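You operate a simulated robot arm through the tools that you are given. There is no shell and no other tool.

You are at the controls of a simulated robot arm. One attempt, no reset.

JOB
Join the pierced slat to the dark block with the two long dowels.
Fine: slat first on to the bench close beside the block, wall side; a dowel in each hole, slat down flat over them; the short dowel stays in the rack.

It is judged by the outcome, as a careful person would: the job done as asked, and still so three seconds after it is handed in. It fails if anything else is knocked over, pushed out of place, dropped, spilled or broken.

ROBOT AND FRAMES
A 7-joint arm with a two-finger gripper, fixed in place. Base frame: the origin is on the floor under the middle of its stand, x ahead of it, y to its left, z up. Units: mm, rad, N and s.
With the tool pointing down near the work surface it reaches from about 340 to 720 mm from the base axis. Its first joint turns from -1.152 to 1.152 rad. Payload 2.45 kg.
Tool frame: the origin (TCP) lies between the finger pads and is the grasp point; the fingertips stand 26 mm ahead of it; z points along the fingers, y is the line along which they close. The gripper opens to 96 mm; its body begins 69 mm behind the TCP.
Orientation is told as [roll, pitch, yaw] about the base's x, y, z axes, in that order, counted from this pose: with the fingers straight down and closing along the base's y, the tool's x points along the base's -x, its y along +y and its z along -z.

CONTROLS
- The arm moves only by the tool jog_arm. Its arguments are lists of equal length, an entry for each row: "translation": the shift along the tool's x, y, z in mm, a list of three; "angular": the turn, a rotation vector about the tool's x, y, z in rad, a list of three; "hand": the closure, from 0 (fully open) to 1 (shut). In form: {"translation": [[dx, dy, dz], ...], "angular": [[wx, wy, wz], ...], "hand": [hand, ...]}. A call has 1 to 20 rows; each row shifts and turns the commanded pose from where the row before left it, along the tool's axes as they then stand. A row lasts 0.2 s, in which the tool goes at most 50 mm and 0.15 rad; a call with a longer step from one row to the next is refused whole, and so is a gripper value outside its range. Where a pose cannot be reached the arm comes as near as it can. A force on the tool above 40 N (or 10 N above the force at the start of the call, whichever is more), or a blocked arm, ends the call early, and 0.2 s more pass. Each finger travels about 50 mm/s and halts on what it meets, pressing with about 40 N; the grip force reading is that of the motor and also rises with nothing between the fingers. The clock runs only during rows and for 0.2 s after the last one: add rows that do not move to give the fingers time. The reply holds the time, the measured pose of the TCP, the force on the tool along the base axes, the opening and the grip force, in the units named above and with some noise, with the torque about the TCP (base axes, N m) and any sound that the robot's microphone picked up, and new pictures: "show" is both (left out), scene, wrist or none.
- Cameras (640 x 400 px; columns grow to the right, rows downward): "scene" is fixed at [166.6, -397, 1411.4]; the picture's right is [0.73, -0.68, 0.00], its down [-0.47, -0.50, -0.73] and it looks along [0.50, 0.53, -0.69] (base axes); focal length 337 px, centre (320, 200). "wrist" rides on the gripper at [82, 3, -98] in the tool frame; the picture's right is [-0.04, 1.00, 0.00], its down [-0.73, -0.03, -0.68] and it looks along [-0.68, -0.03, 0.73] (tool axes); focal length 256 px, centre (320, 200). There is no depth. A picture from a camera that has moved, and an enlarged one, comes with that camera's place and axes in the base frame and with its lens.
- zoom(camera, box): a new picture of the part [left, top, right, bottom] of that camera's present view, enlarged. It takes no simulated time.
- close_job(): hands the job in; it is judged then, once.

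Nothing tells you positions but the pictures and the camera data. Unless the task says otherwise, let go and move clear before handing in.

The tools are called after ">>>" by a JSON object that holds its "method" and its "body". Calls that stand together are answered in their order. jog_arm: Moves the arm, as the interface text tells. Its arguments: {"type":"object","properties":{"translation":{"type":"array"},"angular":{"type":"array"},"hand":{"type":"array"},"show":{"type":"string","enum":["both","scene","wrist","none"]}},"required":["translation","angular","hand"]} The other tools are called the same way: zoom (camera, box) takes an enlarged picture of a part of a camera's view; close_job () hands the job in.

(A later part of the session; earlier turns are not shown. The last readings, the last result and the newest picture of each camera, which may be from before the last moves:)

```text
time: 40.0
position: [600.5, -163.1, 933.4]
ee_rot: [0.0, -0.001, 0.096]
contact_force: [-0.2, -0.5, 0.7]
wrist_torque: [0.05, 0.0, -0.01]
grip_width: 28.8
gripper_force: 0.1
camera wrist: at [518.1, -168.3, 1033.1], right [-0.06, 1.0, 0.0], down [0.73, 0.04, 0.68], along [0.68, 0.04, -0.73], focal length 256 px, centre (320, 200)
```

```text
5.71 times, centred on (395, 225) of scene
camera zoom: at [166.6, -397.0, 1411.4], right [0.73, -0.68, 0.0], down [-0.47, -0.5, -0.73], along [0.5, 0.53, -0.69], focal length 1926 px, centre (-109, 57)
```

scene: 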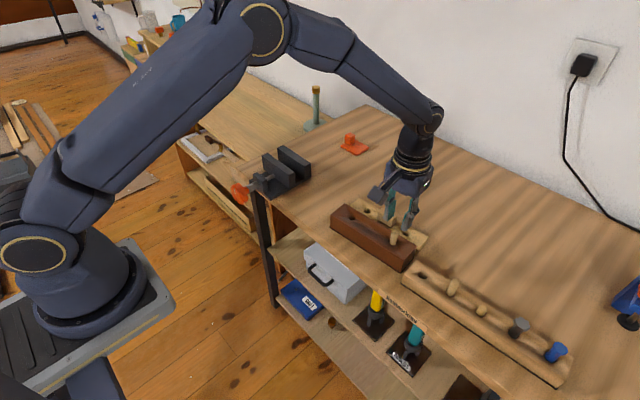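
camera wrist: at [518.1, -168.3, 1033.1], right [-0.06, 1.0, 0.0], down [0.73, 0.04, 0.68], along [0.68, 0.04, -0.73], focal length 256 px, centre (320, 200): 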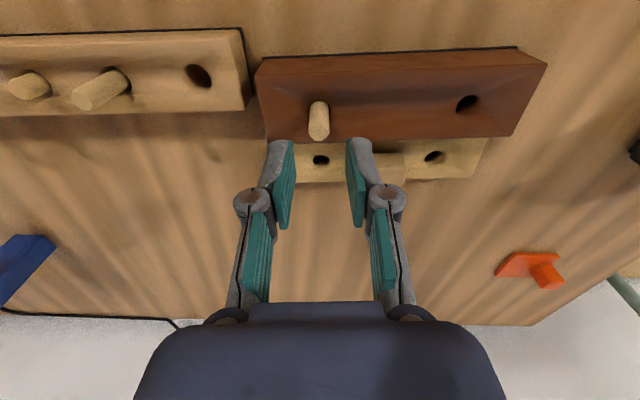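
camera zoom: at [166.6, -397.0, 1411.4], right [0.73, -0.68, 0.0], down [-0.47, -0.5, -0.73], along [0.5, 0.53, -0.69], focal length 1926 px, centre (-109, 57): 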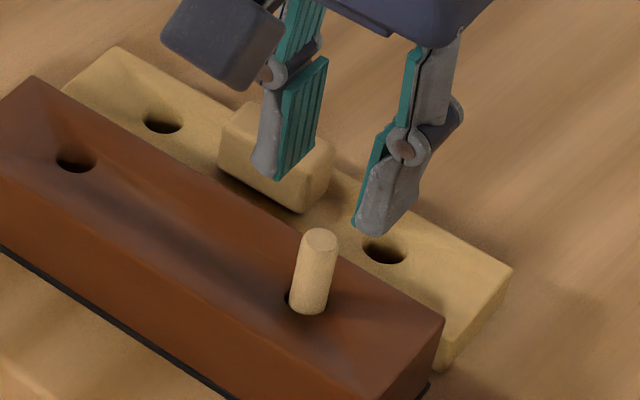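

Dowel 1 stands in the near hole, protruding about 33 mm. Next I go back to the rack for the second long dowel (about (591, -311.5)).

>>> {"method": "jog_arm", "body": {"translation": [[4.7, -29.2, -3], [4.7, -29.2, 0], [4.7, -29.2, 0], [4.7, -29.2, 0], [4.8, -29.4, 0], [0, 0, 0], [0, 0, 0]], "angular": [[0, 0, 0], [0, 0, 0], [0, 0, 0], [0, 0, 0], [0, 0, 0], [0, 0, 0], [0, 0, 0]], "hand": [0.67, 0.67, 0.67, 0.67, 0.67, 0.67, 0.67]}}

>>> {"method": "zoom", "body": {"camera": "wrist", "box": [200, 60, 440, 210]}}

>>> {"method": "zoom", "body": {"camera": "scene", "box": [400, 220, 520, 340]}}

```text
time: 41.6
position: [590.2, -311.9, 935.8]
ee_rot: [-0.001, 0.001, 0.096]
contact_force: [0.1, -0.1, -0.2]
wrist_torque: [0.01, 0.0, -0.01]
grip_width: 31.9
gripper_force: 0.1
camera wrist: at [509.4, -316.7, 1037.1], right [-0.06, 1.0, 0.0], down [0.73, 0.04, 0.68], along [0.68, 0.04, -0.73], focal length 256 px, centre (320, 200)
```

scene: 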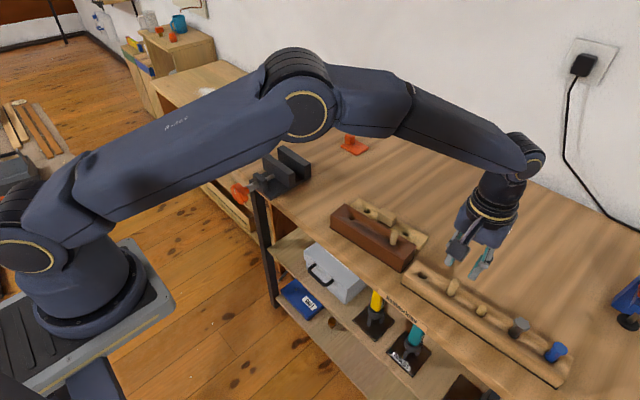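
wrist: 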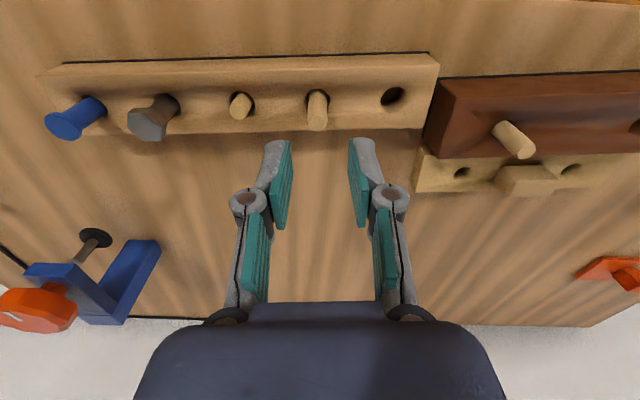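

```text
2.67 times, centred on (320, 135) of wrist
camera zoom: at [509.4, -316.7, 1037.1], right [-0.06, 1.0, 0.0], down [0.73, 0.04, 0.68], along [0.68, 0.04, -0.73], focal length 683 px, centre (320, 373)
```

zoom: 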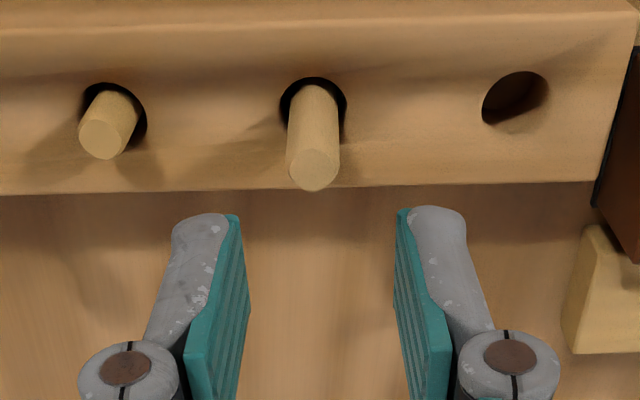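

```text
3.33 times, centred on (460, 280) of scene
camera zoom: at [166.5, -397.0, 1411.4], right [0.73, -0.68, 0.0], down [-0.47, -0.5, -0.73], along [0.5, 0.53, -0.69], focal length 1123 px, centre (-147, -67)
```

zoom: 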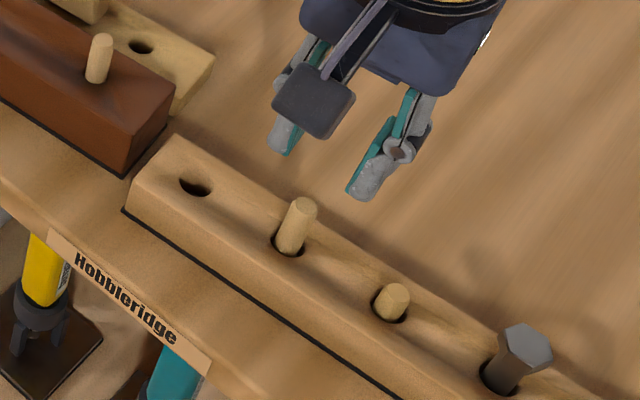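

Dowel 2 is nearly centred (about 1.3 mm toward -y). Correcting, then descending around it to the same height as before.

>>> {"method": "jog_arm", "body": {"translation": [[0.8, -1.3, 0], [0, 0, 20], [0, 0, 20], [0, 0, 12], [0, 0, 10.5], [0, 0, 0]], "angular": [[0, 0, 0], [0, 0, 0], [0, 0, 0], [0, 0, 0], [0, 0, 0], [0, 0, 0]], "hand": [0.67, 0.67, 0.67, 0.67, 0.67, 0.67]}}

>>> {"method": "zoom", "body": {"camera": "wrist", "box": [200, 80, 440, 230]}}

>>> {"method": "zoom", "body": {"camera": "scene", "box": [420, 240, 500, 320]}}

```text
time: 43.0
position: [590.1, -312.9, 874.1]
ee_rot: [-0.001, -0.001, 0.097]
contact_force: [0.3, 0.6, -1.0]
wrist_torque: [0.01, 0.02, -0.02]
grip_width: 31.6
gripper_force: 0.1
camera wrist: at [508.4, -317.6, 974.0], right [-0.06, 1.0, 0.0], down [0.73, 0.04, 0.68], along [0.68, 0.04, -0.73], focal length 256 px, centre (320, 200)
```

scene: 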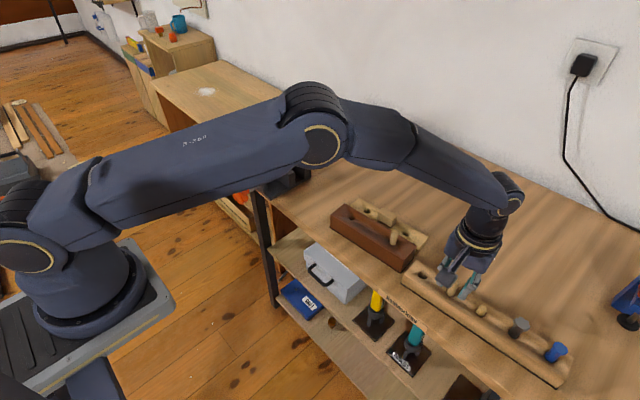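
wrist: 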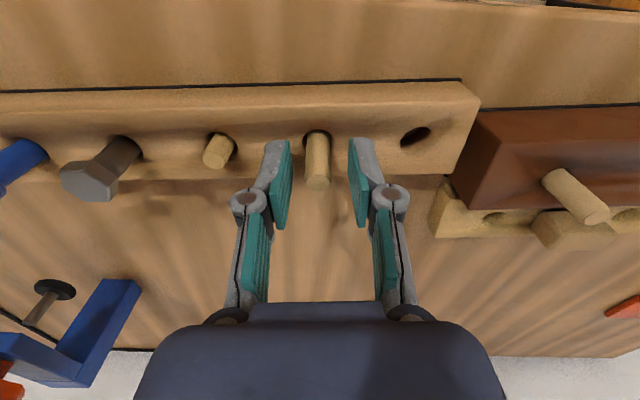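

```text
2.67 times, centred on (320, 155) of wrist
camera zoom: at [508.4, -317.6, 974.0], right [-0.06, 1.0, 0.0], down [0.73, 0.04, 0.68], along [0.68, 0.04, -0.73], focal length 683 px, centre (320, 320)
```

zoom: 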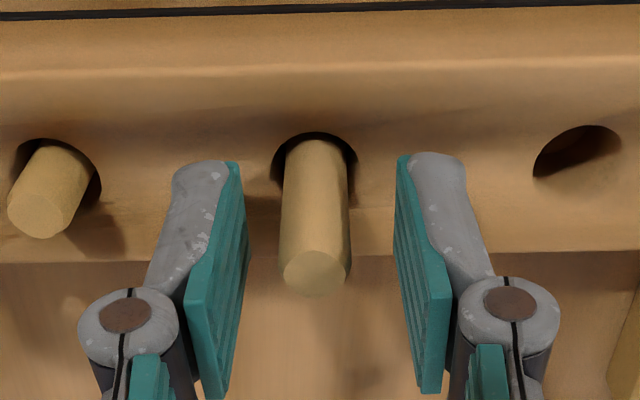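

```text
5.00 times, centred on (460, 280) of scene
camera zoom: at [166.6, -397.0, 1411.4], right [0.73, -0.68, 0.0], down [-0.47, -0.5, -0.73], along [0.5, 0.53, -0.69], focal length 1685 px, centre (-380, -200)
```

zoom: 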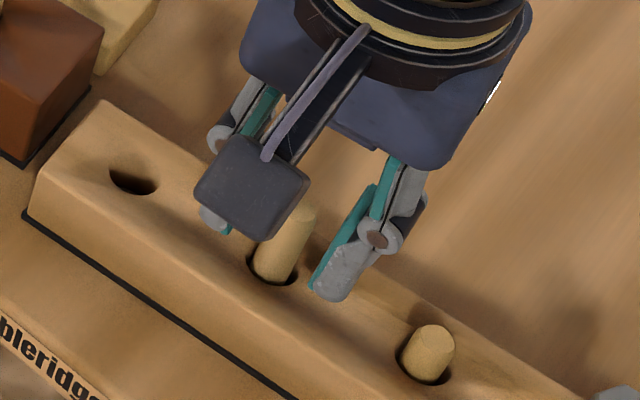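

Dowel 2 is positioned in the pads just as dowel 1 was. Closing, then lifting straight up.

>>> {"method": "jog_arm", "body": {"translation": [[0, 0, 0], [0, 0, 0], [0, 0, 0], [0, 0, 0], [0, 0, 0]], "angular": [[0, 0, 0], [0, 0, 0], [0, 0, 0], [0, 0, 0], [0, 0, 0]], "hand": [0.75, 0.85, 1, 1, 1], "show": "none"}}

>>> {"method": "jog_arm", "body": {"translation": [[0, 0, -4], [0, 0, -8], [0, 0, -12], [0, 0, -12], [0, 0, -15], [0, 0, -15], [0, 0, -14], [0, 0, 0]], "angular": [[0, 0, 0], [0, 0, 0], [0, 0, 0], [0, 0, 0], [0, 0, 0], [0, 0, 0], [0, 0, 0], [0, 0, 0]], "hand": [1, 1, 1, 1, 1, 1, 1, 1]}}

>>> {"method": "zoom", "body": {"camera": "wrist", "box": [280, 105, 360, 205]}}

>>> {"method": "zoom", "body": {"camera": "scene", "box": [430, 220, 510, 300]}}

```text
time: 44.2
position: [590.3, -312.6, 874.1]
ee_rot: [0.001, 0.001, 0.096]
contact_force: [0.5, 0.2, 1.0]
wrist_torque: [0.01, 0.01, 0.02]
grip_width: 10.5
gripper_force: 38.3
```

```text
time: 46.0
position: [590.9, -312.2, 952.9]
ee_rot: [-0.001, 0.0, 0.096]
contact_force: [-0.6, -0.9, 0.1]
wrist_torque: [-0.01, 0.04, 0.03]
grip_width: 10.1
gripper_force: 37.8
camera wrist: at [508.1, -317.0, 1053.6], right [-0.06, 1.0, 0.0], down [0.73, 0.04, 0.68], along [0.68, 0.04, -0.73], focal length 256 px, centre (320, 200)
```

scene: 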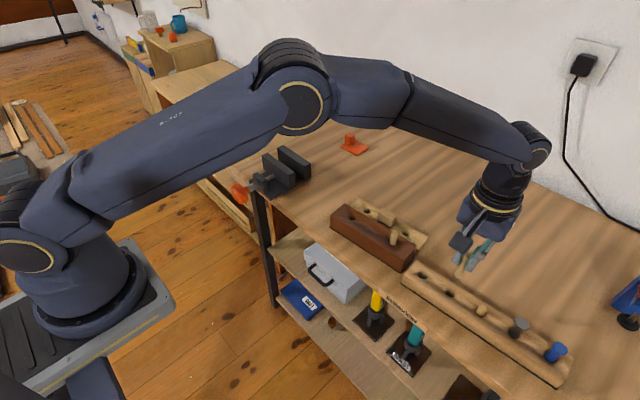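
wrist: 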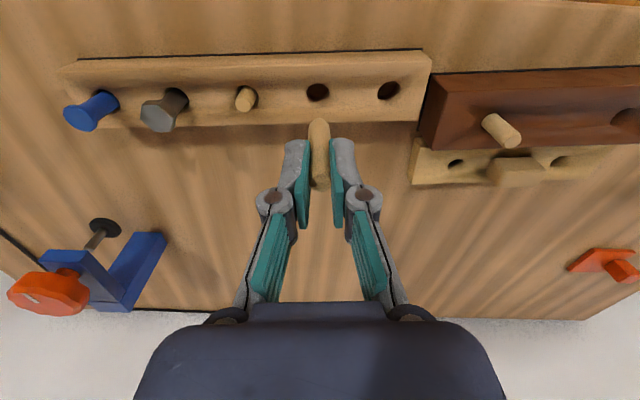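

```text
4.00 times, centred on (320, 155) of wrist
camera zoom: at [508.1, -317.0, 1053.6], right [-0.06, 1.0, 0.0], down [0.73, 0.04, 0.68], along [0.68, 0.04, -0.73], focal length 1024 px, centre (320, 380)
```

zoom: 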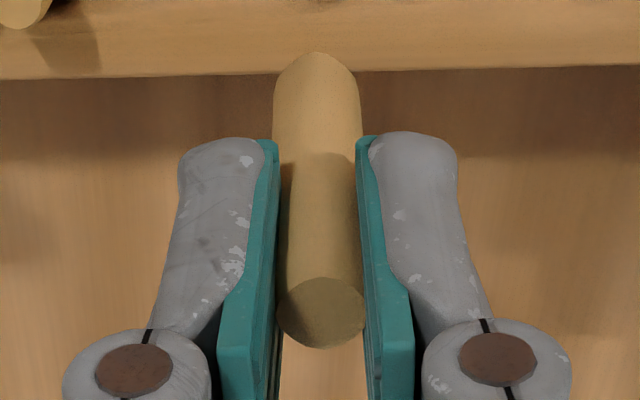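

```text
5.00 times, centred on (470, 260) of scene
camera zoom: at [166.6, -397.0, 1411.4], right [0.73, -0.68, 0.0], down [-0.47, -0.5, -0.73], along [0.5, 0.53, -0.69], focal length 1685 px, centre (-430, -100)
```

zoom: 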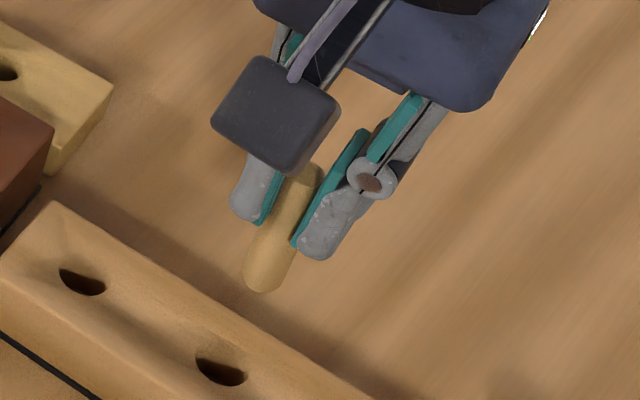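

Dowel 2 is held the same way as dowel 1. I'll carry it, raised, past dowel 1 to above the far block hole (TCP target ≈ (590.3, -55.9)).

>>> {"method": "jog_arm", "body": {"translation": [[0, 0, -16], [-3.1, 32, 0], [-3.1, 32, 0], [-3.1, 32, 0], [-3.1, 32, 0], [-3.1, 32, 0], [-3.1, 32, 0], [-3.1, 32, 0], [-3, 31.9, 0], [0, 0, 0], [0, 0, 20], [0, 0, 25], [0, 0, 0], [0, 0, 0]], "angular": [[0, 0, 0], [0, 0, 0], [0, 0, 0], [0, 0, 0], [0, 0, 0], [0, 0, 0], [0, 0, 0], [0, 0, 0], [0, 0, 0], [0, 0, 0], [0, 0, 0], [0, 0, 0], [0, 0, 0], [0, 0, 0]], "hand": [1, 1, 1, 1, 1, 1, 1, 1, 1, 1, 1, 1, 1, 1]}}

>>> {"method": "zoom", "body": {"camera": "wrist", "box": [280, 80, 360, 160]}}

>>> {"method": "zoom", "body": {"camera": "scene", "box": [325, 180, 385, 240]}}

```text
time: 49.0
position: [590.6, -54.4, 923.7]
ee_rot: [0.0, 0.0, 0.096]
contact_force: [0.5, 0.0, -0.2]
wrist_torque: [-0.03, -0.02, 0.0]
grip_width: 10.5
gripper_force: 37.7
camera wrist: at [509.6, -59.3, 1023.2], right [-0.06, 1.0, 0.0], down [0.73, 0.04, 0.68], along [0.68, 0.04, -0.73], focal length 256 px, centre (320, 200)
```

scene: 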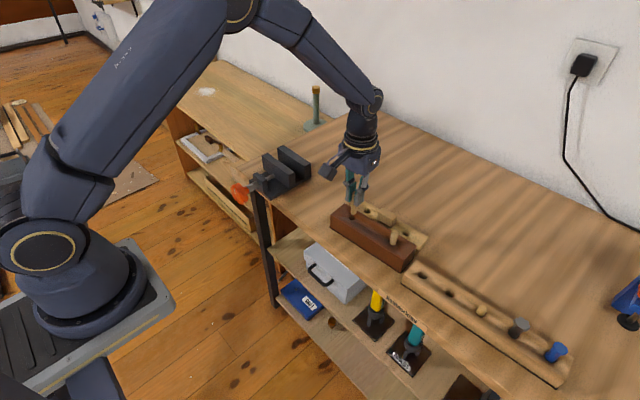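
wrist: 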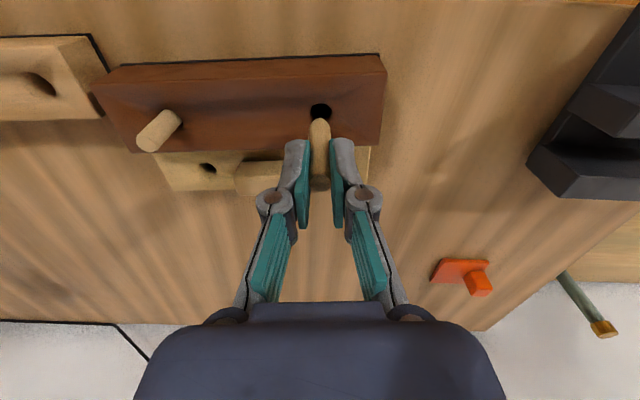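

```text
5.00 times, centred on (320, 120) of wrist
camera zoom: at [509.6, -59.3, 1023.2], right [-0.06, 1.0, 0.0], down [0.73, 0.04, 0.68], along [0.68, 0.04, -0.73], focal length 1280 px, centre (320, 600)
```

zoom: 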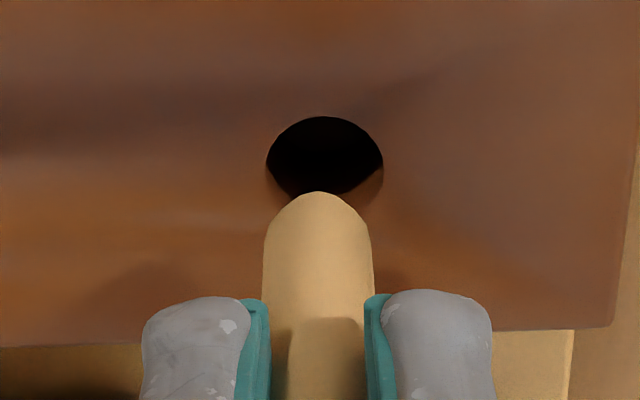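

```text
6.67 times, centred on (355, 210) of scene
camera zoom: at [166.6, -397.0, 1411.4], right [0.73, -0.68, 0.0], down [-0.47, -0.5, -0.73], along [0.5, 0.53, -0.69], focal length 2247 px, centre (87, 133)
```

zoom: 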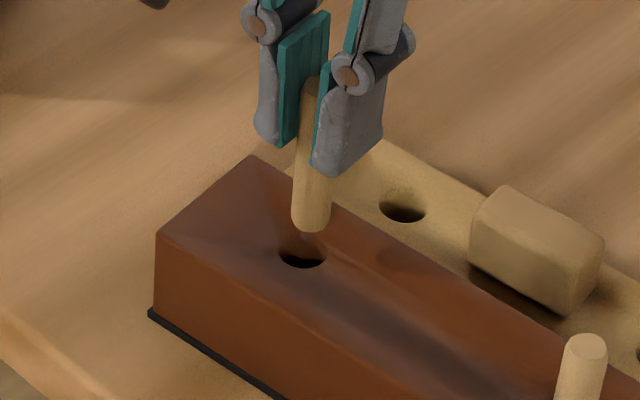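

The far hole is visible just beyond the tip; it needs about 2 mm back toward the robot. Correcting and lowering 8 mm.

>>> {"method": "jog_arm", "body": {"translation": [[1.8, 0.7, 4], [0, 0, 4], [0, 0, 0], [0, 0, 0]], "angular": [[0, 0, 0], [0, 0, 0], [0, 0, 0], [0, 0, 0]], "hand": [1, 1, 1, 1], "show": "scene"}}

>>> {"method": "zoom", "body": {"camera": "wrist", "box": [280, 80, 360, 160]}}

>>> {"method": "zoom", "body": {"camera": "scene", "box": [330, 190, 380, 240]}}

```text
time: 50.0
position: [588.5, -54.3, 916.5]
ee_rot: [-0.001, -0.001, 0.097]
contact_force: [-0.3, 0.0, -0.2]
wrist_torque: [-0.01, 0.0, -0.03]
grip_width: 10.3
gripper_force: 37.5
```

scene: 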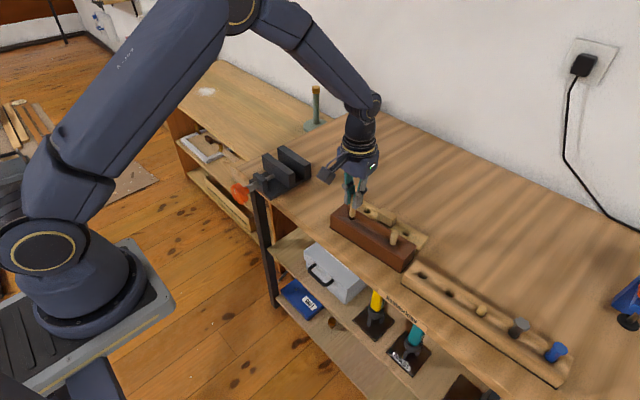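

```text
5.00 times, centred on (320, 120) of wrist
camera zoom: at [506.9, -58.5, 1015.6], right [-0.06, 1.0, 0.0], down [0.73, 0.04, 0.68], along [0.68, 0.04, -0.73], focal length 1280 px, centre (320, 600)
```

zoom: 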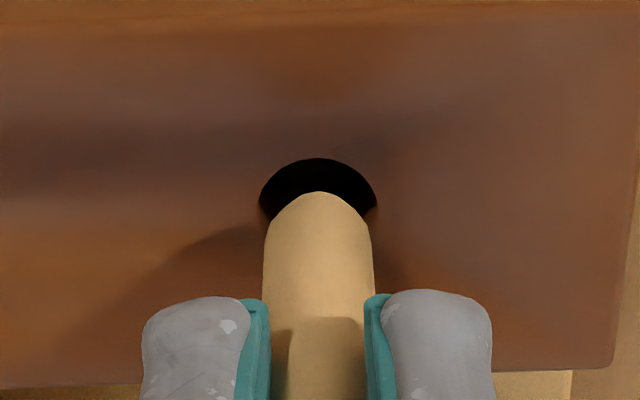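

```text
8.00 times, centred on (355, 215) of scene
camera zoom: at [166.6, -397.0, 1411.4], right [0.73, -0.68, 0.0], down [-0.47, -0.5, -0.73], along [0.5, 0.53, -0.69], focal length 2696 px, centre (40, 80)
```

zoom: 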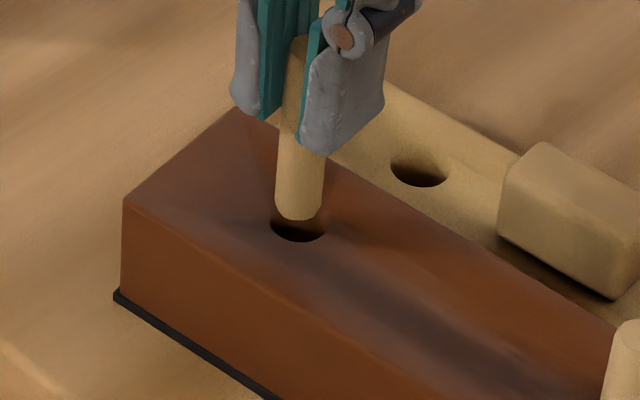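

This matches how dowel 1 looked at the same height. Shifting slightly toward the wall and continuing down in small steps.

>>> {"method": "jog_arm", "body": {"translation": [[-0.5, -0.2, 2], [0, 0, 2], [0, 0, 2], [0, 0, 1.5], [0, 0, 0]], "angular": [[0, 0, 0], [0, 0, 0], [0, 0, 0], [0, 0, 0], [0, 0, 0]], "hand": [1, 1, 1, 1, 1], "show": "scene"}}

>>> {"method": "zoom", "body": {"camera": "wrist", "box": [280, 80, 360, 160]}}

>>> {"method": "zoom", "body": {"camera": "scene", "box": [330, 190, 380, 240]}}

```text
time: 51.2
position: [589.3, -55.6, 907.7]
ee_rot: [0.0, 0.001, 0.094]
contact_force: [-0.2, -0.6, -0.2]
wrist_torque: [-0.04, 0.01, 0.01]
grip_width: 11.8
gripper_force: 38.6
```

scene: 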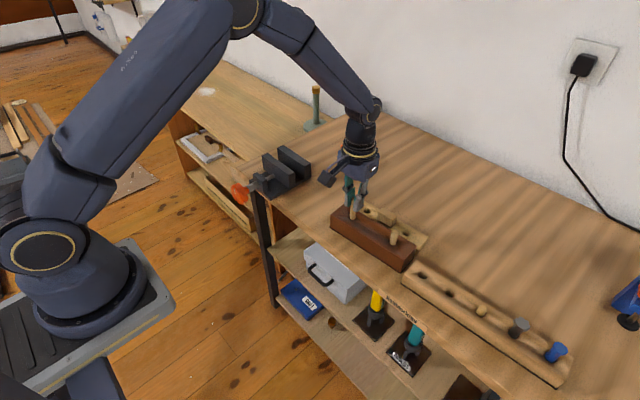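

```text
5.00 times, centred on (320, 120) of wrist
camera zoom: at [507.5, -60.0, 1008.1], right [-0.06, 1.0, 0.0], down [0.73, 0.04, 0.68], along [0.68, 0.04, -0.73], focal length 1280 px, centre (320, 600)
```

zoom: 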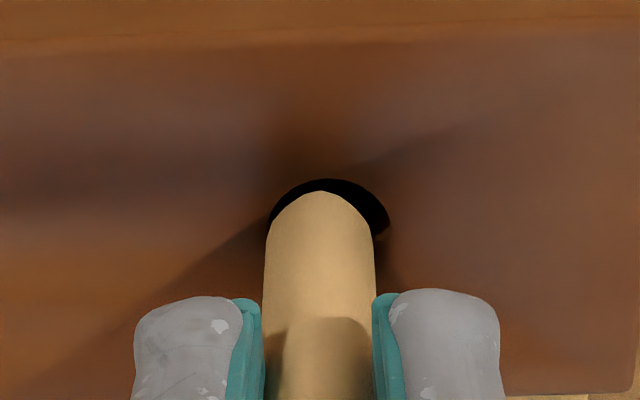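

```text
8.00 times, centred on (355, 215) of scene
camera zoom: at [166.6, -397.0, 1411.4], right [0.73, -0.68, 0.0], down [-0.47, -0.5, -0.73], along [0.5, 0.53, -0.69], focal length 2696 px, centre (40, 80)
```

zoom: 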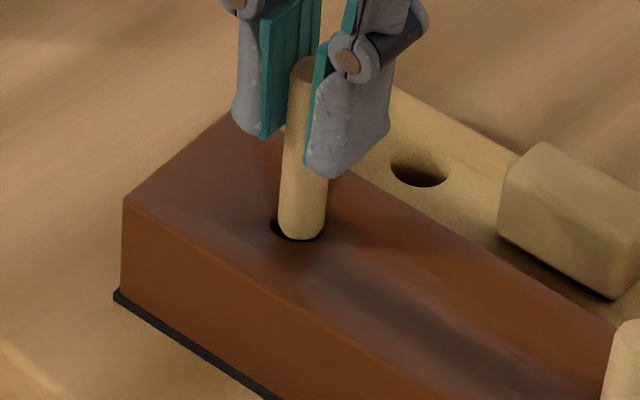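

The hole lies about 1 mm toward +y of the dowel now; correcting and continuing.

>>> {"method": "jog_arm", "body": {"translation": [[0, 0.9, 0], [0, 0, 1], [0, 0, 1.5], [0, 0, 1.5], [0, 0, 0]], "angular": [[0, 0, 0], [0, 0, 0], [0, 0, 0], [0, 0, 0], [0, 0, 0]], "hand": [1, 1, 1, 1, 1], "show": "scene"}}

>>> {"method": "zoom", "body": {"camera": "wrist", "box": [280, 80, 360, 160]}}

>>> {"method": "zoom", "body": {"camera": "scene", "box": [330, 190, 380, 240]}}

```text
time: 52.4
position: [589.2, -54.4, 906.0]
ee_rot: [0.001, -0.001, 0.096]
contact_force: [0.2, -0.3, 0.1]
wrist_torque: [-0.03, 0.0, -0.04]
grip_width: 12.0
gripper_force: 38.8
```

scene: 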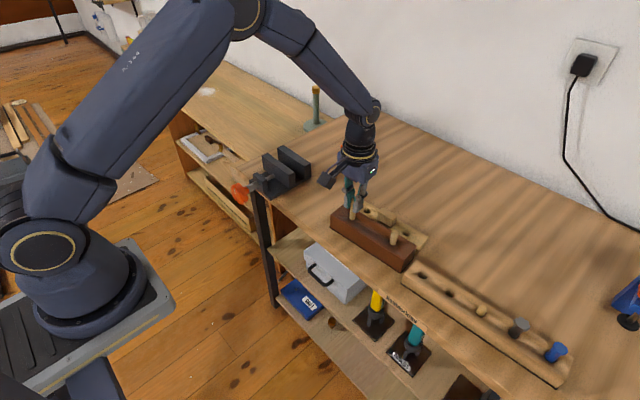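

```text
5.00 times, centred on (320, 120) of wrist
camera zoom: at [507.4, -59.3, 1004.3], right [-0.06, 1.0, 0.0], down [0.73, 0.04, 0.68], along [0.68, 0.04, -0.73], focal length 1280 px, centre (320, 600)
```

zoom: 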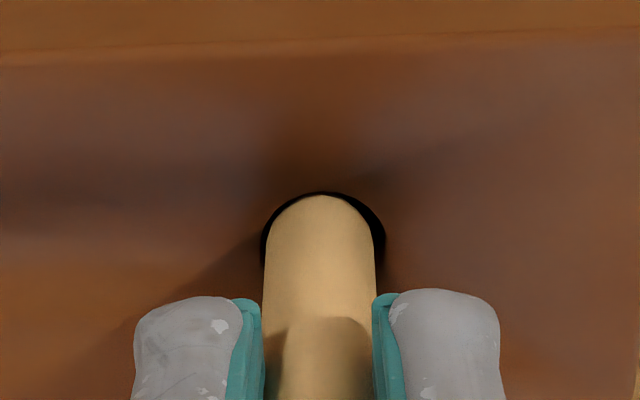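

```text
8.00 times, centred on (355, 215) of scene
camera zoom: at [166.6, -397.0, 1411.4], right [0.73, -0.68, 0.0], down [-0.47, -0.5, -0.73], along [0.5, 0.53, -0.69], focal length 2696 px, centre (40, 80)
```

zoom: 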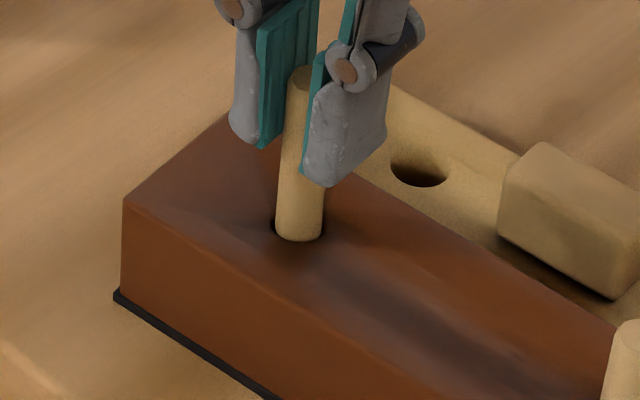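

The tip is entering. Easing 0.5 mm toward the wall and continuing down, watching the force.

>>> {"method": "jog_arm", "body": {"translation": [[-0.6, 0.3, 1], [0, 0, 2], [0, 0, 3], [0, 0, 3], [0, 0, 3], [0, 0, 0]], "angular": [[0, 0, 0], [0, 0, 0], [0, 0, 0], [0, 0, 0], [0, 0, 0], [0, 0, 0]], "hand": [1, 1, 1, 1, 1, 1], "show": "scene"}}

>>> {"method": "zoom", "body": {"camera": "wrist", "box": [270, 80, 370, 200]}}

>>> {"method": "zoom", "body": {"camera": "scene", "box": [330, 190, 380, 240]}}

```text
time: 53.8
position: [588.7, -53.1, 893.7]
ee_rot: [-0.001, 0.001, 0.096]
contact_force: [-0.1, -0.5, -0.8]
wrist_torque: [0.0, -0.02, 0.01]
grip_width: 11.9
gripper_force: 39.4
```

scene: 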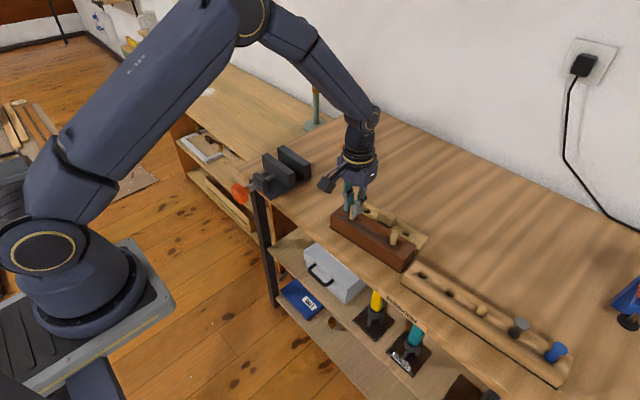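

```text
3.33 times, centred on (320, 140) of wrist
camera zoom: at [507.8, -59.0, 992.7], right [-0.06, 1.0, 0.0], down [0.73, 0.04, 0.68], along [0.68, 0.04, -0.73], focal length 853 px, centre (320, 400)
```

zoom: 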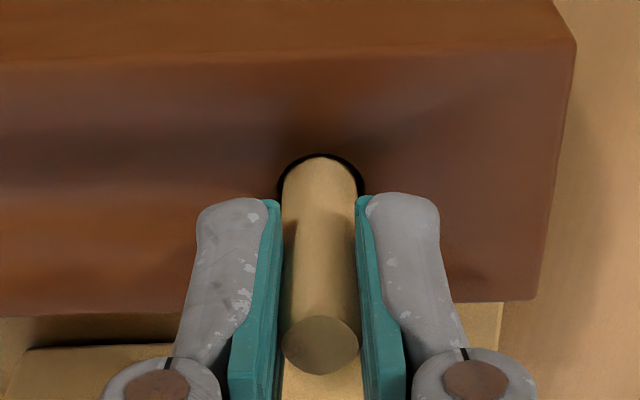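

```text
8.00 times, centred on (355, 215) of scene
camera zoom: at [166.6, -397.0, 1411.4], right [0.73, -0.68, 0.0], down [-0.47, -0.5, -0.73], along [0.5, 0.53, -0.69], focal length 2696 px, centre (40, 80)
```

zoom: 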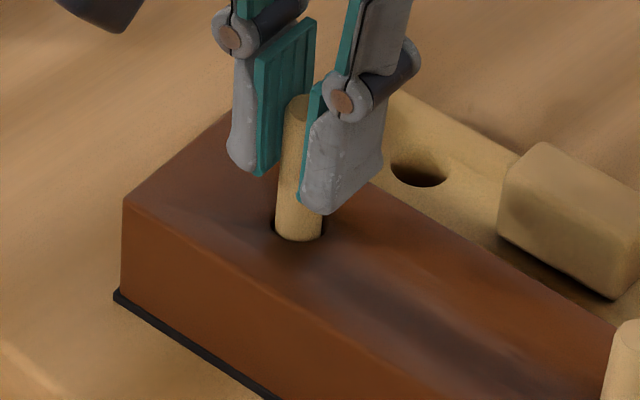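

Well centred and free. Going further down, slowing near the expected bottom (TCP z≈881).

>>> {"method": "jog_arm", "body": {"translation": [[0, 0, 3], [0, 0, 3], [0, 0, 3], [0, 0, 0]], "angular": [[0, 0, 0], [0, 0, 0], [0, 0, 0], [0, 0, 0]], "hand": [1, 1, 1, 1], "show": "none"}}

>>> {"method": "jog_arm", "body": {"translation": [[0, 0, 1], [0, 0, 1], [0, 0, 0]], "angular": [[0, 0, 0], [0, 0, 0], [0, 0, 0]], "hand": [1, 1, 1], "show": "none"}}

>>> {"method": "jog_arm", "body": {"translation": [[0, 0, 1], [0, 0, 0]], "angular": [[0, 0, 0], [0, 0, 0]], "hand": [1, 1], "show": "scene"}}

>>> {"method": "zoom", "body": {"camera": "wrist", "box": [270, 80, 370, 200]}}

>>> {"method": "zoom", "body": {"camera": "scene", "box": [330, 190, 380, 240]}}

```text
time: 54.8
position: [589.6, -53.7, 884.9]
ee_rot: [0.0, 0.0, 0.095]
contact_force: [0.0, 0.1, -0.3]
wrist_torque: [-0.01, -0.01, 0.0]
grip_width: 11.9
gripper_force: 38.9
```

```text
time: 55.6
position: [587.9, -54.3, 880.7]
ee_rot: [0.0, -0.001, 0.096]
contact_force: [-0.4, 0.3, 0.1]
wrist_torque: [-0.01, 0.02, 0.01]
grip_width: 12.0
gripper_force: 38.8
```

```text
time: 56.2
position: [589.2, -54.2, 881.6]
ee_rot: [-0.001, -0.001, 0.097]
contact_force: [-2.1, -0.3, 4.6]
wrist_torque: [0.03, 0.12, 0.05]
grip_width: 11.9
gripper_force: 39.2
```

scene: 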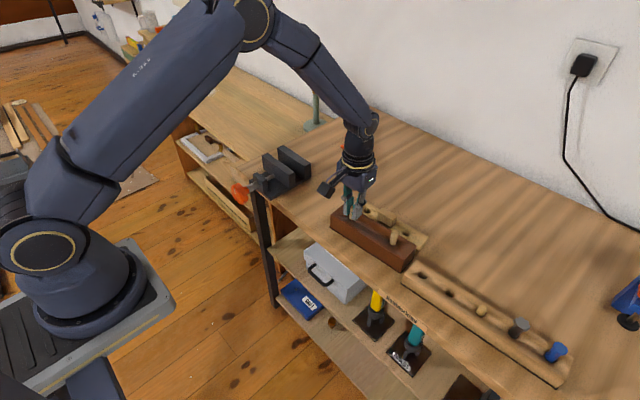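

```text
3.33 times, centred on (320, 140) of wrist
camera zoom: at [507.3, -58.7, 980.7], right [-0.06, 1.0, 0.0], down [0.73, 0.04, 0.68], along [0.68, 0.04, -0.73], focal length 853 px, centre (320, 400)
```

zoom: 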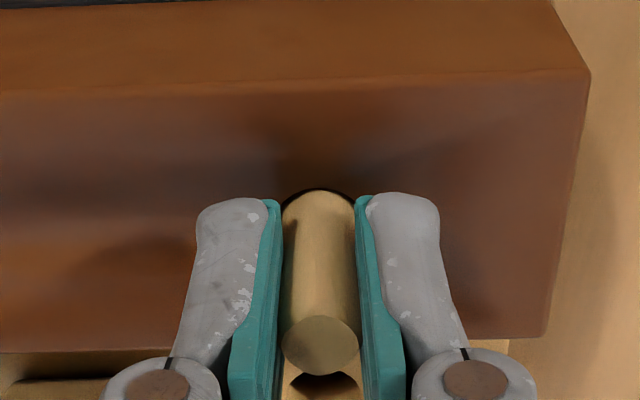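

```text
8.00 times, centred on (355, 215) of scene
camera zoom: at [166.4, -397.0, 1411.4], right [0.73, -0.68, 0.0], down [-0.47, -0.5, -0.73], along [0.5, 0.53, -0.69], focal length 2696 px, centre (40, 80)
```

zoom: 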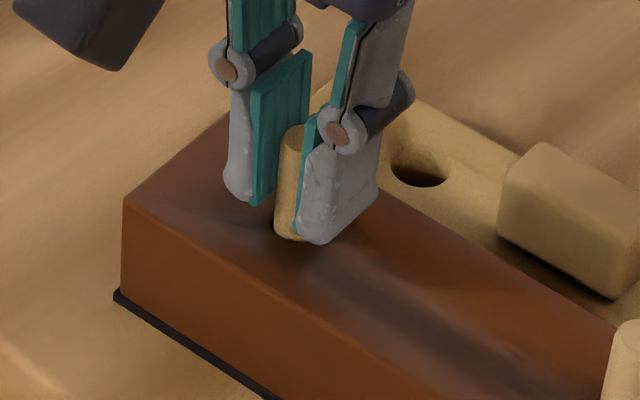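

Dowel 2 bottomed out at the same depth (4.6 N contact). Releasing and rising.

>>> {"method": "jog_arm", "body": {"translation": [[0, 0, -0.5], [0, 0, 0], [0, 0, 0], [0, 0, 0], [0, 0, -5], [0, 0, -10], [0, 0, -20], [0, 0, -25], [0, 0, 0]], "angular": [[0, 0, 0], [0, 0, 0], [0, 0, 0], [0, 0, 0], [0, 0, 0], [0, 0, 0], [0, 0, 0], [0, 0, 0], [0, 0, 0]], "hand": [1, 0.85, 0.7, 0.7, 0.7, 0.7, 0.7, 0.7, 0.7]}}

>>> {"method": "zoom", "body": {"camera": "wrist", "box": [240, 60, 400, 190]}}

>>> {"method": "zoom", "body": {"camera": "scene", "box": [330, 180, 430, 260]}}

```text
time: 58.2
position: [588.7, -53.4, 939.9]
ee_rot: [0.0, 0.0, 0.096]
contact_force: [-0.1, 0.8, -0.8]
wrist_torque: [-0.01, 0.02, -0.01]
grip_width: 28.8
gripper_force: 0.2
camera wrist: at [507.1, -58.5, 1039.6], right [-0.06, 1.0, 0.0], down [0.73, 0.04, 0.68], along [0.68, 0.04, -0.73], focal length 256 px, centre (320, 200)
```

scene: 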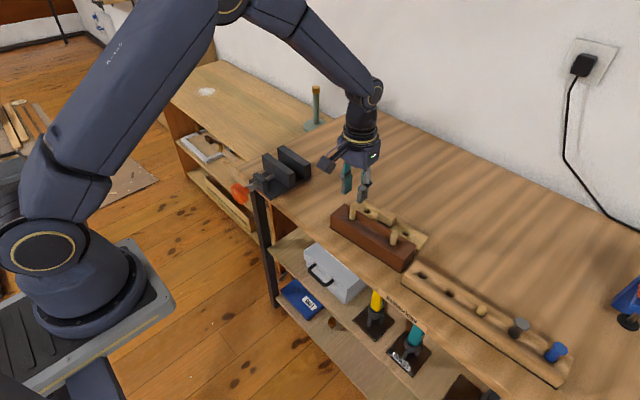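
wrist: 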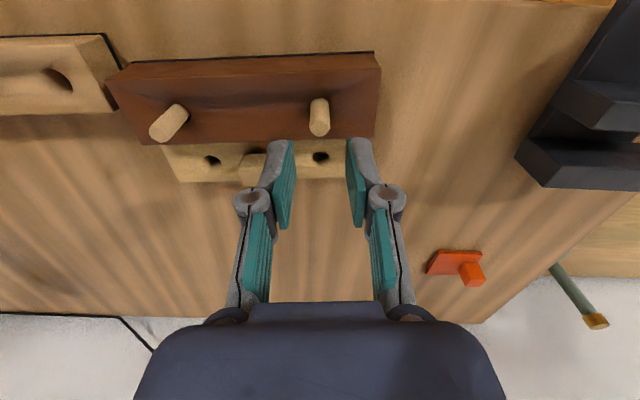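

```text
3.08 times, centred on (320, 125) of wrist
camera zoom: at [507.1, -58.5, 1039.6], right [-0.06, 1.0, 0.0], down [0.73, 0.04, 0.68], along [0.68, 0.04, -0.73], focal length 788 px, centre (320, 431)
```

zoom: 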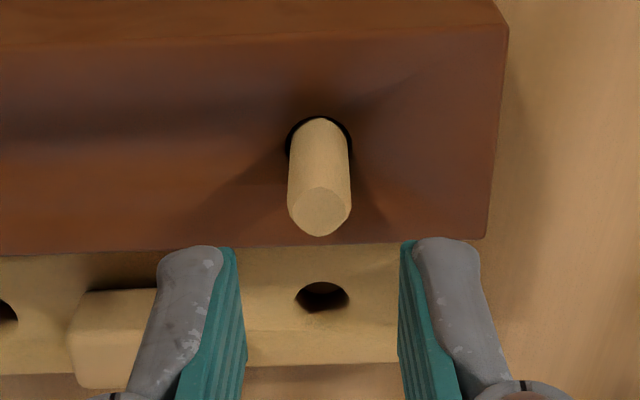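

```text
5.00 times, centred on (380, 220) of scene
camera zoom: at [166.6, -397.0, 1411.4], right [0.73, -0.68, 0.0], down [-0.47, -0.5, -0.73], along [0.5, 0.53, -0.69], focal length 1685 px, centre (20, 100)
```

zoom: 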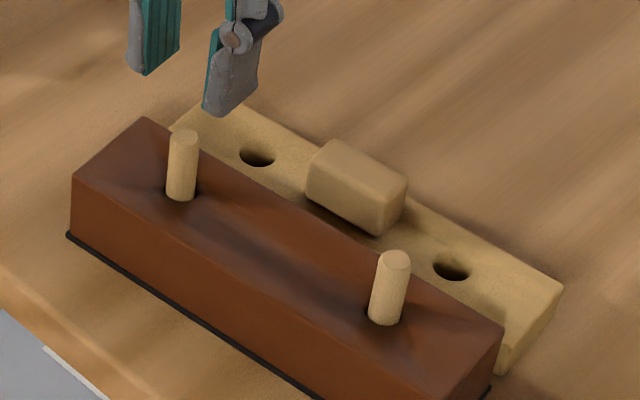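

Both long dowels stand in the block. Before fetching the slat, I'll hover midway between the dowels at a height where their tops sit at the same tool depth as the slat's top face, to get a reference picture.

>>> {"method": "jog_arm", "body": {"translation": [[0.1, -20, 0], [0.1, -20, 0], [0.1, -15.5, 0], [0, 0, 12], [0, 0, 12], [0, 0, 8.5], [0, 0, 0], [0, 0, 0]], "angular": [[0, 0, 0], [0, 0, 0], [0, 0, 0], [0, 0, 0], [0, 0, 0], [0, 0, 0], [0, 0, 0], [0, 0, 0]], "hand": [0.6, 0.55, 0.55, 0.55, 0.55, 0.55, 0.55, 0.55]}}

>>> {"method": "zoom", "body": {"camera": "wrist", "box": [370, 100, 450, 180]}}

>>> {"method": "zoom", "body": {"camera": "wrist", "box": [190, 100, 270, 180]}}

>>> {"method": "zoom", "body": {"camera": "scene", "box": [330, 180, 430, 260]}}

```text
time: 60.0
position: [595.0, -109.1, 907.7]
ee_rot: [0.001, 0.0, 0.098]
contact_force: [0.3, 0.9, -0.3]
wrist_torque: [0.02, -0.01, -0.01]
grip_width: 43.2
gripper_force: 0.0
camera wrist: at [513.2, -113.7, 1006.6], right [-0.06, 1.0, 0.0], down [0.73, 0.04, 0.68], along [0.68, 0.04, -0.73], focal length 256 px, centre (320, 200)
```

scene: 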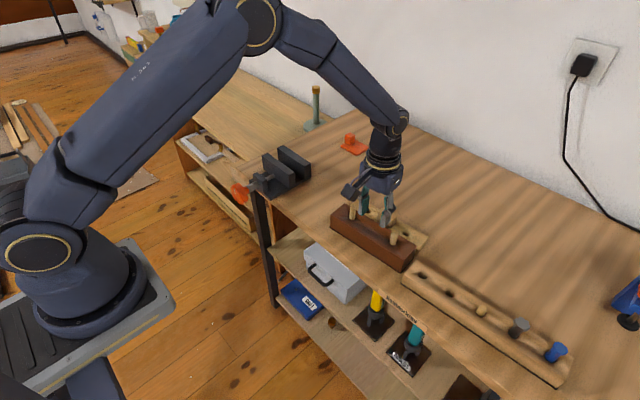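
wrist: 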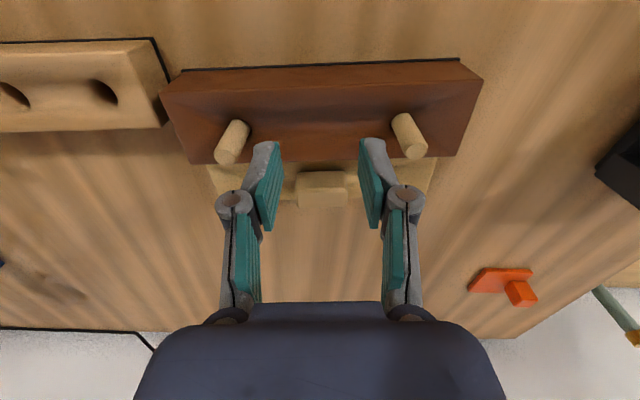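

```text
5.00 times, centred on (410, 140) of wrist
camera zoom: at [513.2, -113.7, 1006.6], right [-0.06, 1.0, 0.0], down [0.73, 0.04, 0.68], along [0.68, 0.04, -0.73], focal length 1280 px, centre (-130, 500)
```

zoom: 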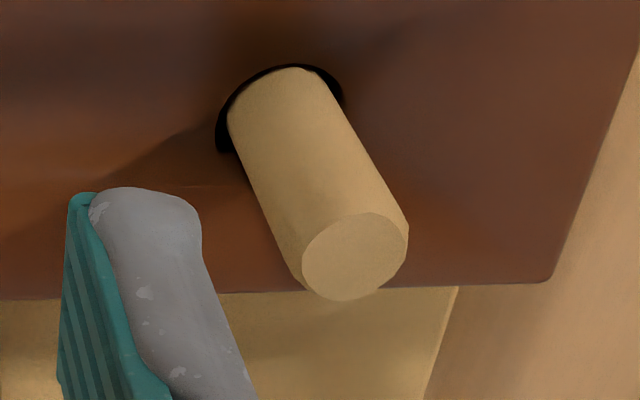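

```text
5.00 times, centred on (230, 140) of wrist
camera zoom: at [513.2, -113.7, 1006.6], right [-0.06, 1.0, 0.0], down [0.73, 0.04, 0.68], along [0.68, 0.04, -0.73], focal length 1280 px, centre (770, 500)
```

zoom: 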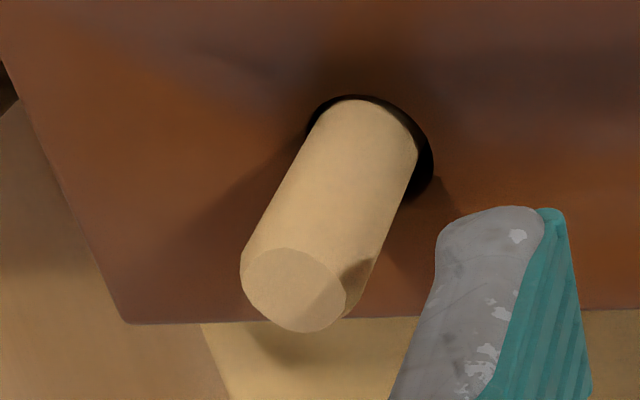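

```text
5.00 times, centred on (380, 220) of scene
camera zoom: at [166.6, -397.0, 1411.4], right [0.73, -0.68, 0.0], down [-0.47, -0.5, -0.73], along [0.5, 0.53, -0.69], focal length 1685 px, centre (20, 100)
```

zoom: 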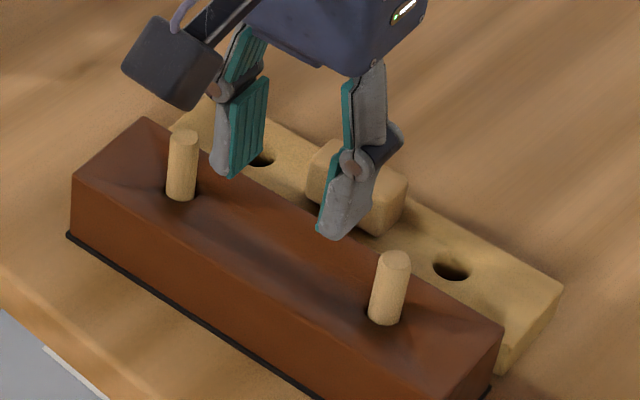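

Reference obtained: dowel tops appear at about (416.8, 151.2) and (224.6, 158) in the wrist view. Next, over to the slat's handle.

>>> {"method": "jog_arm", "body": {"translation": [[-20, -0.2, 0], [-20, -0.2, 0], [-21.3, -0.3, 0], [0, 0, 15], [0, 0, 18], [0, 0, 15], [0, 0, 0], [0, 0, 0]], "angular": [[0, 0, 0], [0, 0, 0], [0, 0, 0], [0, 0, 0], [0, 0, 0], [0, 0, 0], [0, 0, 0], [0, 0, 0]], "hand": [0.55, 0.5, 0.4, 0.3, 0.3, 0.3, 0.3, 0.3]}}

>>> {"method": "zoom", "body": {"camera": "wrist", "box": [200, 80, 440, 230]}}

>>> {"method": "zoom", "body": {"camera": "scene", "box": [330, 180, 430, 260]}}

```text
time: 61.8
position: [655.3, -104.0, 858.9]
ee_rot: [-0.001, 0.0, 0.096]
contact_force: [0.1, -0.6, -0.2]
wrist_torque: [0.0, 0.01, 0.01]
grip_width: 67.0
gripper_force: 0.0
camera wrist: at [573.8, -108.4, 960.1], right [-0.06, 1.0, 0.0], down [0.73, 0.04, 0.68], along [0.68, 0.04, -0.73], focal length 256 px, centre (320, 200)
```

scene: 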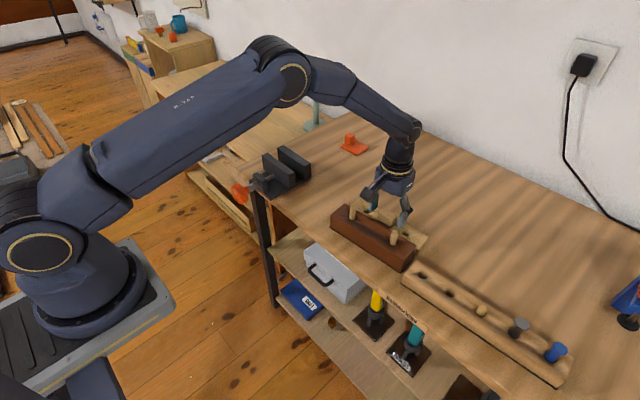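
wrist: 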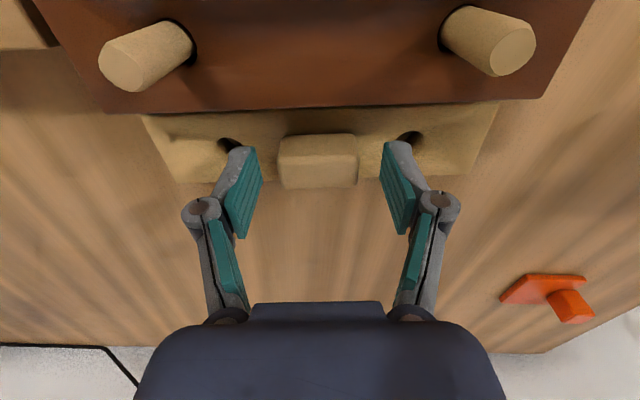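

```text
2.67 times, centred on (320, 155) of wrist
camera zoom: at [573.8, -108.4, 960.1], right [-0.06, 1.0, 0.0], down [0.73, 0.04, 0.68], along [0.68, 0.04, -0.73], focal length 683 px, centre (320, 320)
```

zoom: 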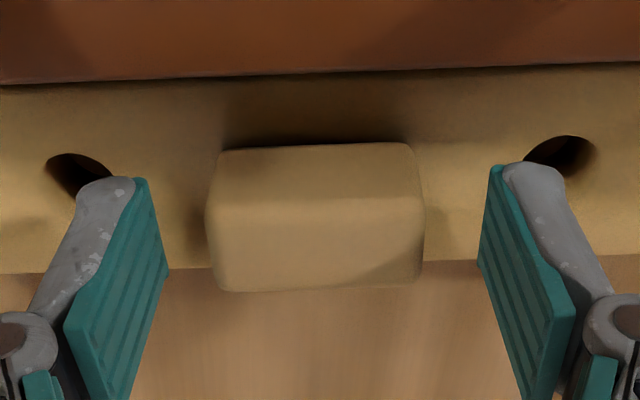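

```text
5.00 times, centred on (380, 220) of scene
camera zoom: at [166.6, -397.0, 1411.4], right [0.73, -0.68, 0.0], down [-0.47, -0.5, -0.73], along [0.5, 0.53, -0.69], focal length 1685 px, centre (20, 100)
```

zoom: 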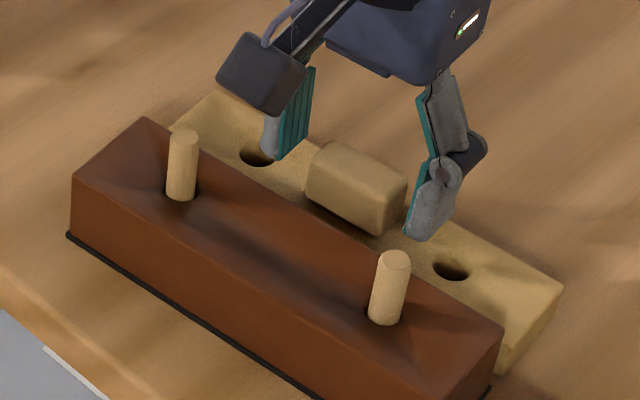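

The handle is between the fingers. Lowering the last 6.5 mm to the earlier grip height and closing.

>>> {"method": "jog_arm", "body": {"translation": [[0, -0.4, 3], [0, 0, 3.3], [0, 0, 0], [0, 0, 0], [0, 0, 0], [0, 0, 0], [0, 0, 0]], "angular": [[0, 0, 0], [0, 0, 0], [0, 0, 0], [0, 0, 0], [0, 0, 0], [0, 0, 0], [0, 0, 0]], "hand": [0.3, 0.3, 0.4, 0.5, 0.7, 1, 1], "show": "wrist"}}

```text
time: 63.4
position: [655.4, -104.0, 853.1]
ee_rot: [0.0, 0.0, 0.096]
contact_force: [0.0, -1.1, -0.2]
wrist_torque: [-0.06, -0.02, 0.04]
grip_width: 43.2
gripper_force: 40.5
camera wrist: at [573.9, -108.9, 953.5], right [-0.06, 1.0, 0.0], down [0.73, 0.04, 0.68], along [0.68, 0.04, -0.73], focal length 256 px, centre (320, 200)
```

wrist: 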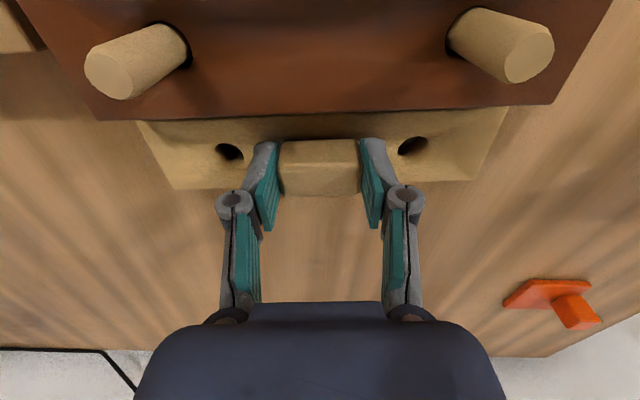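

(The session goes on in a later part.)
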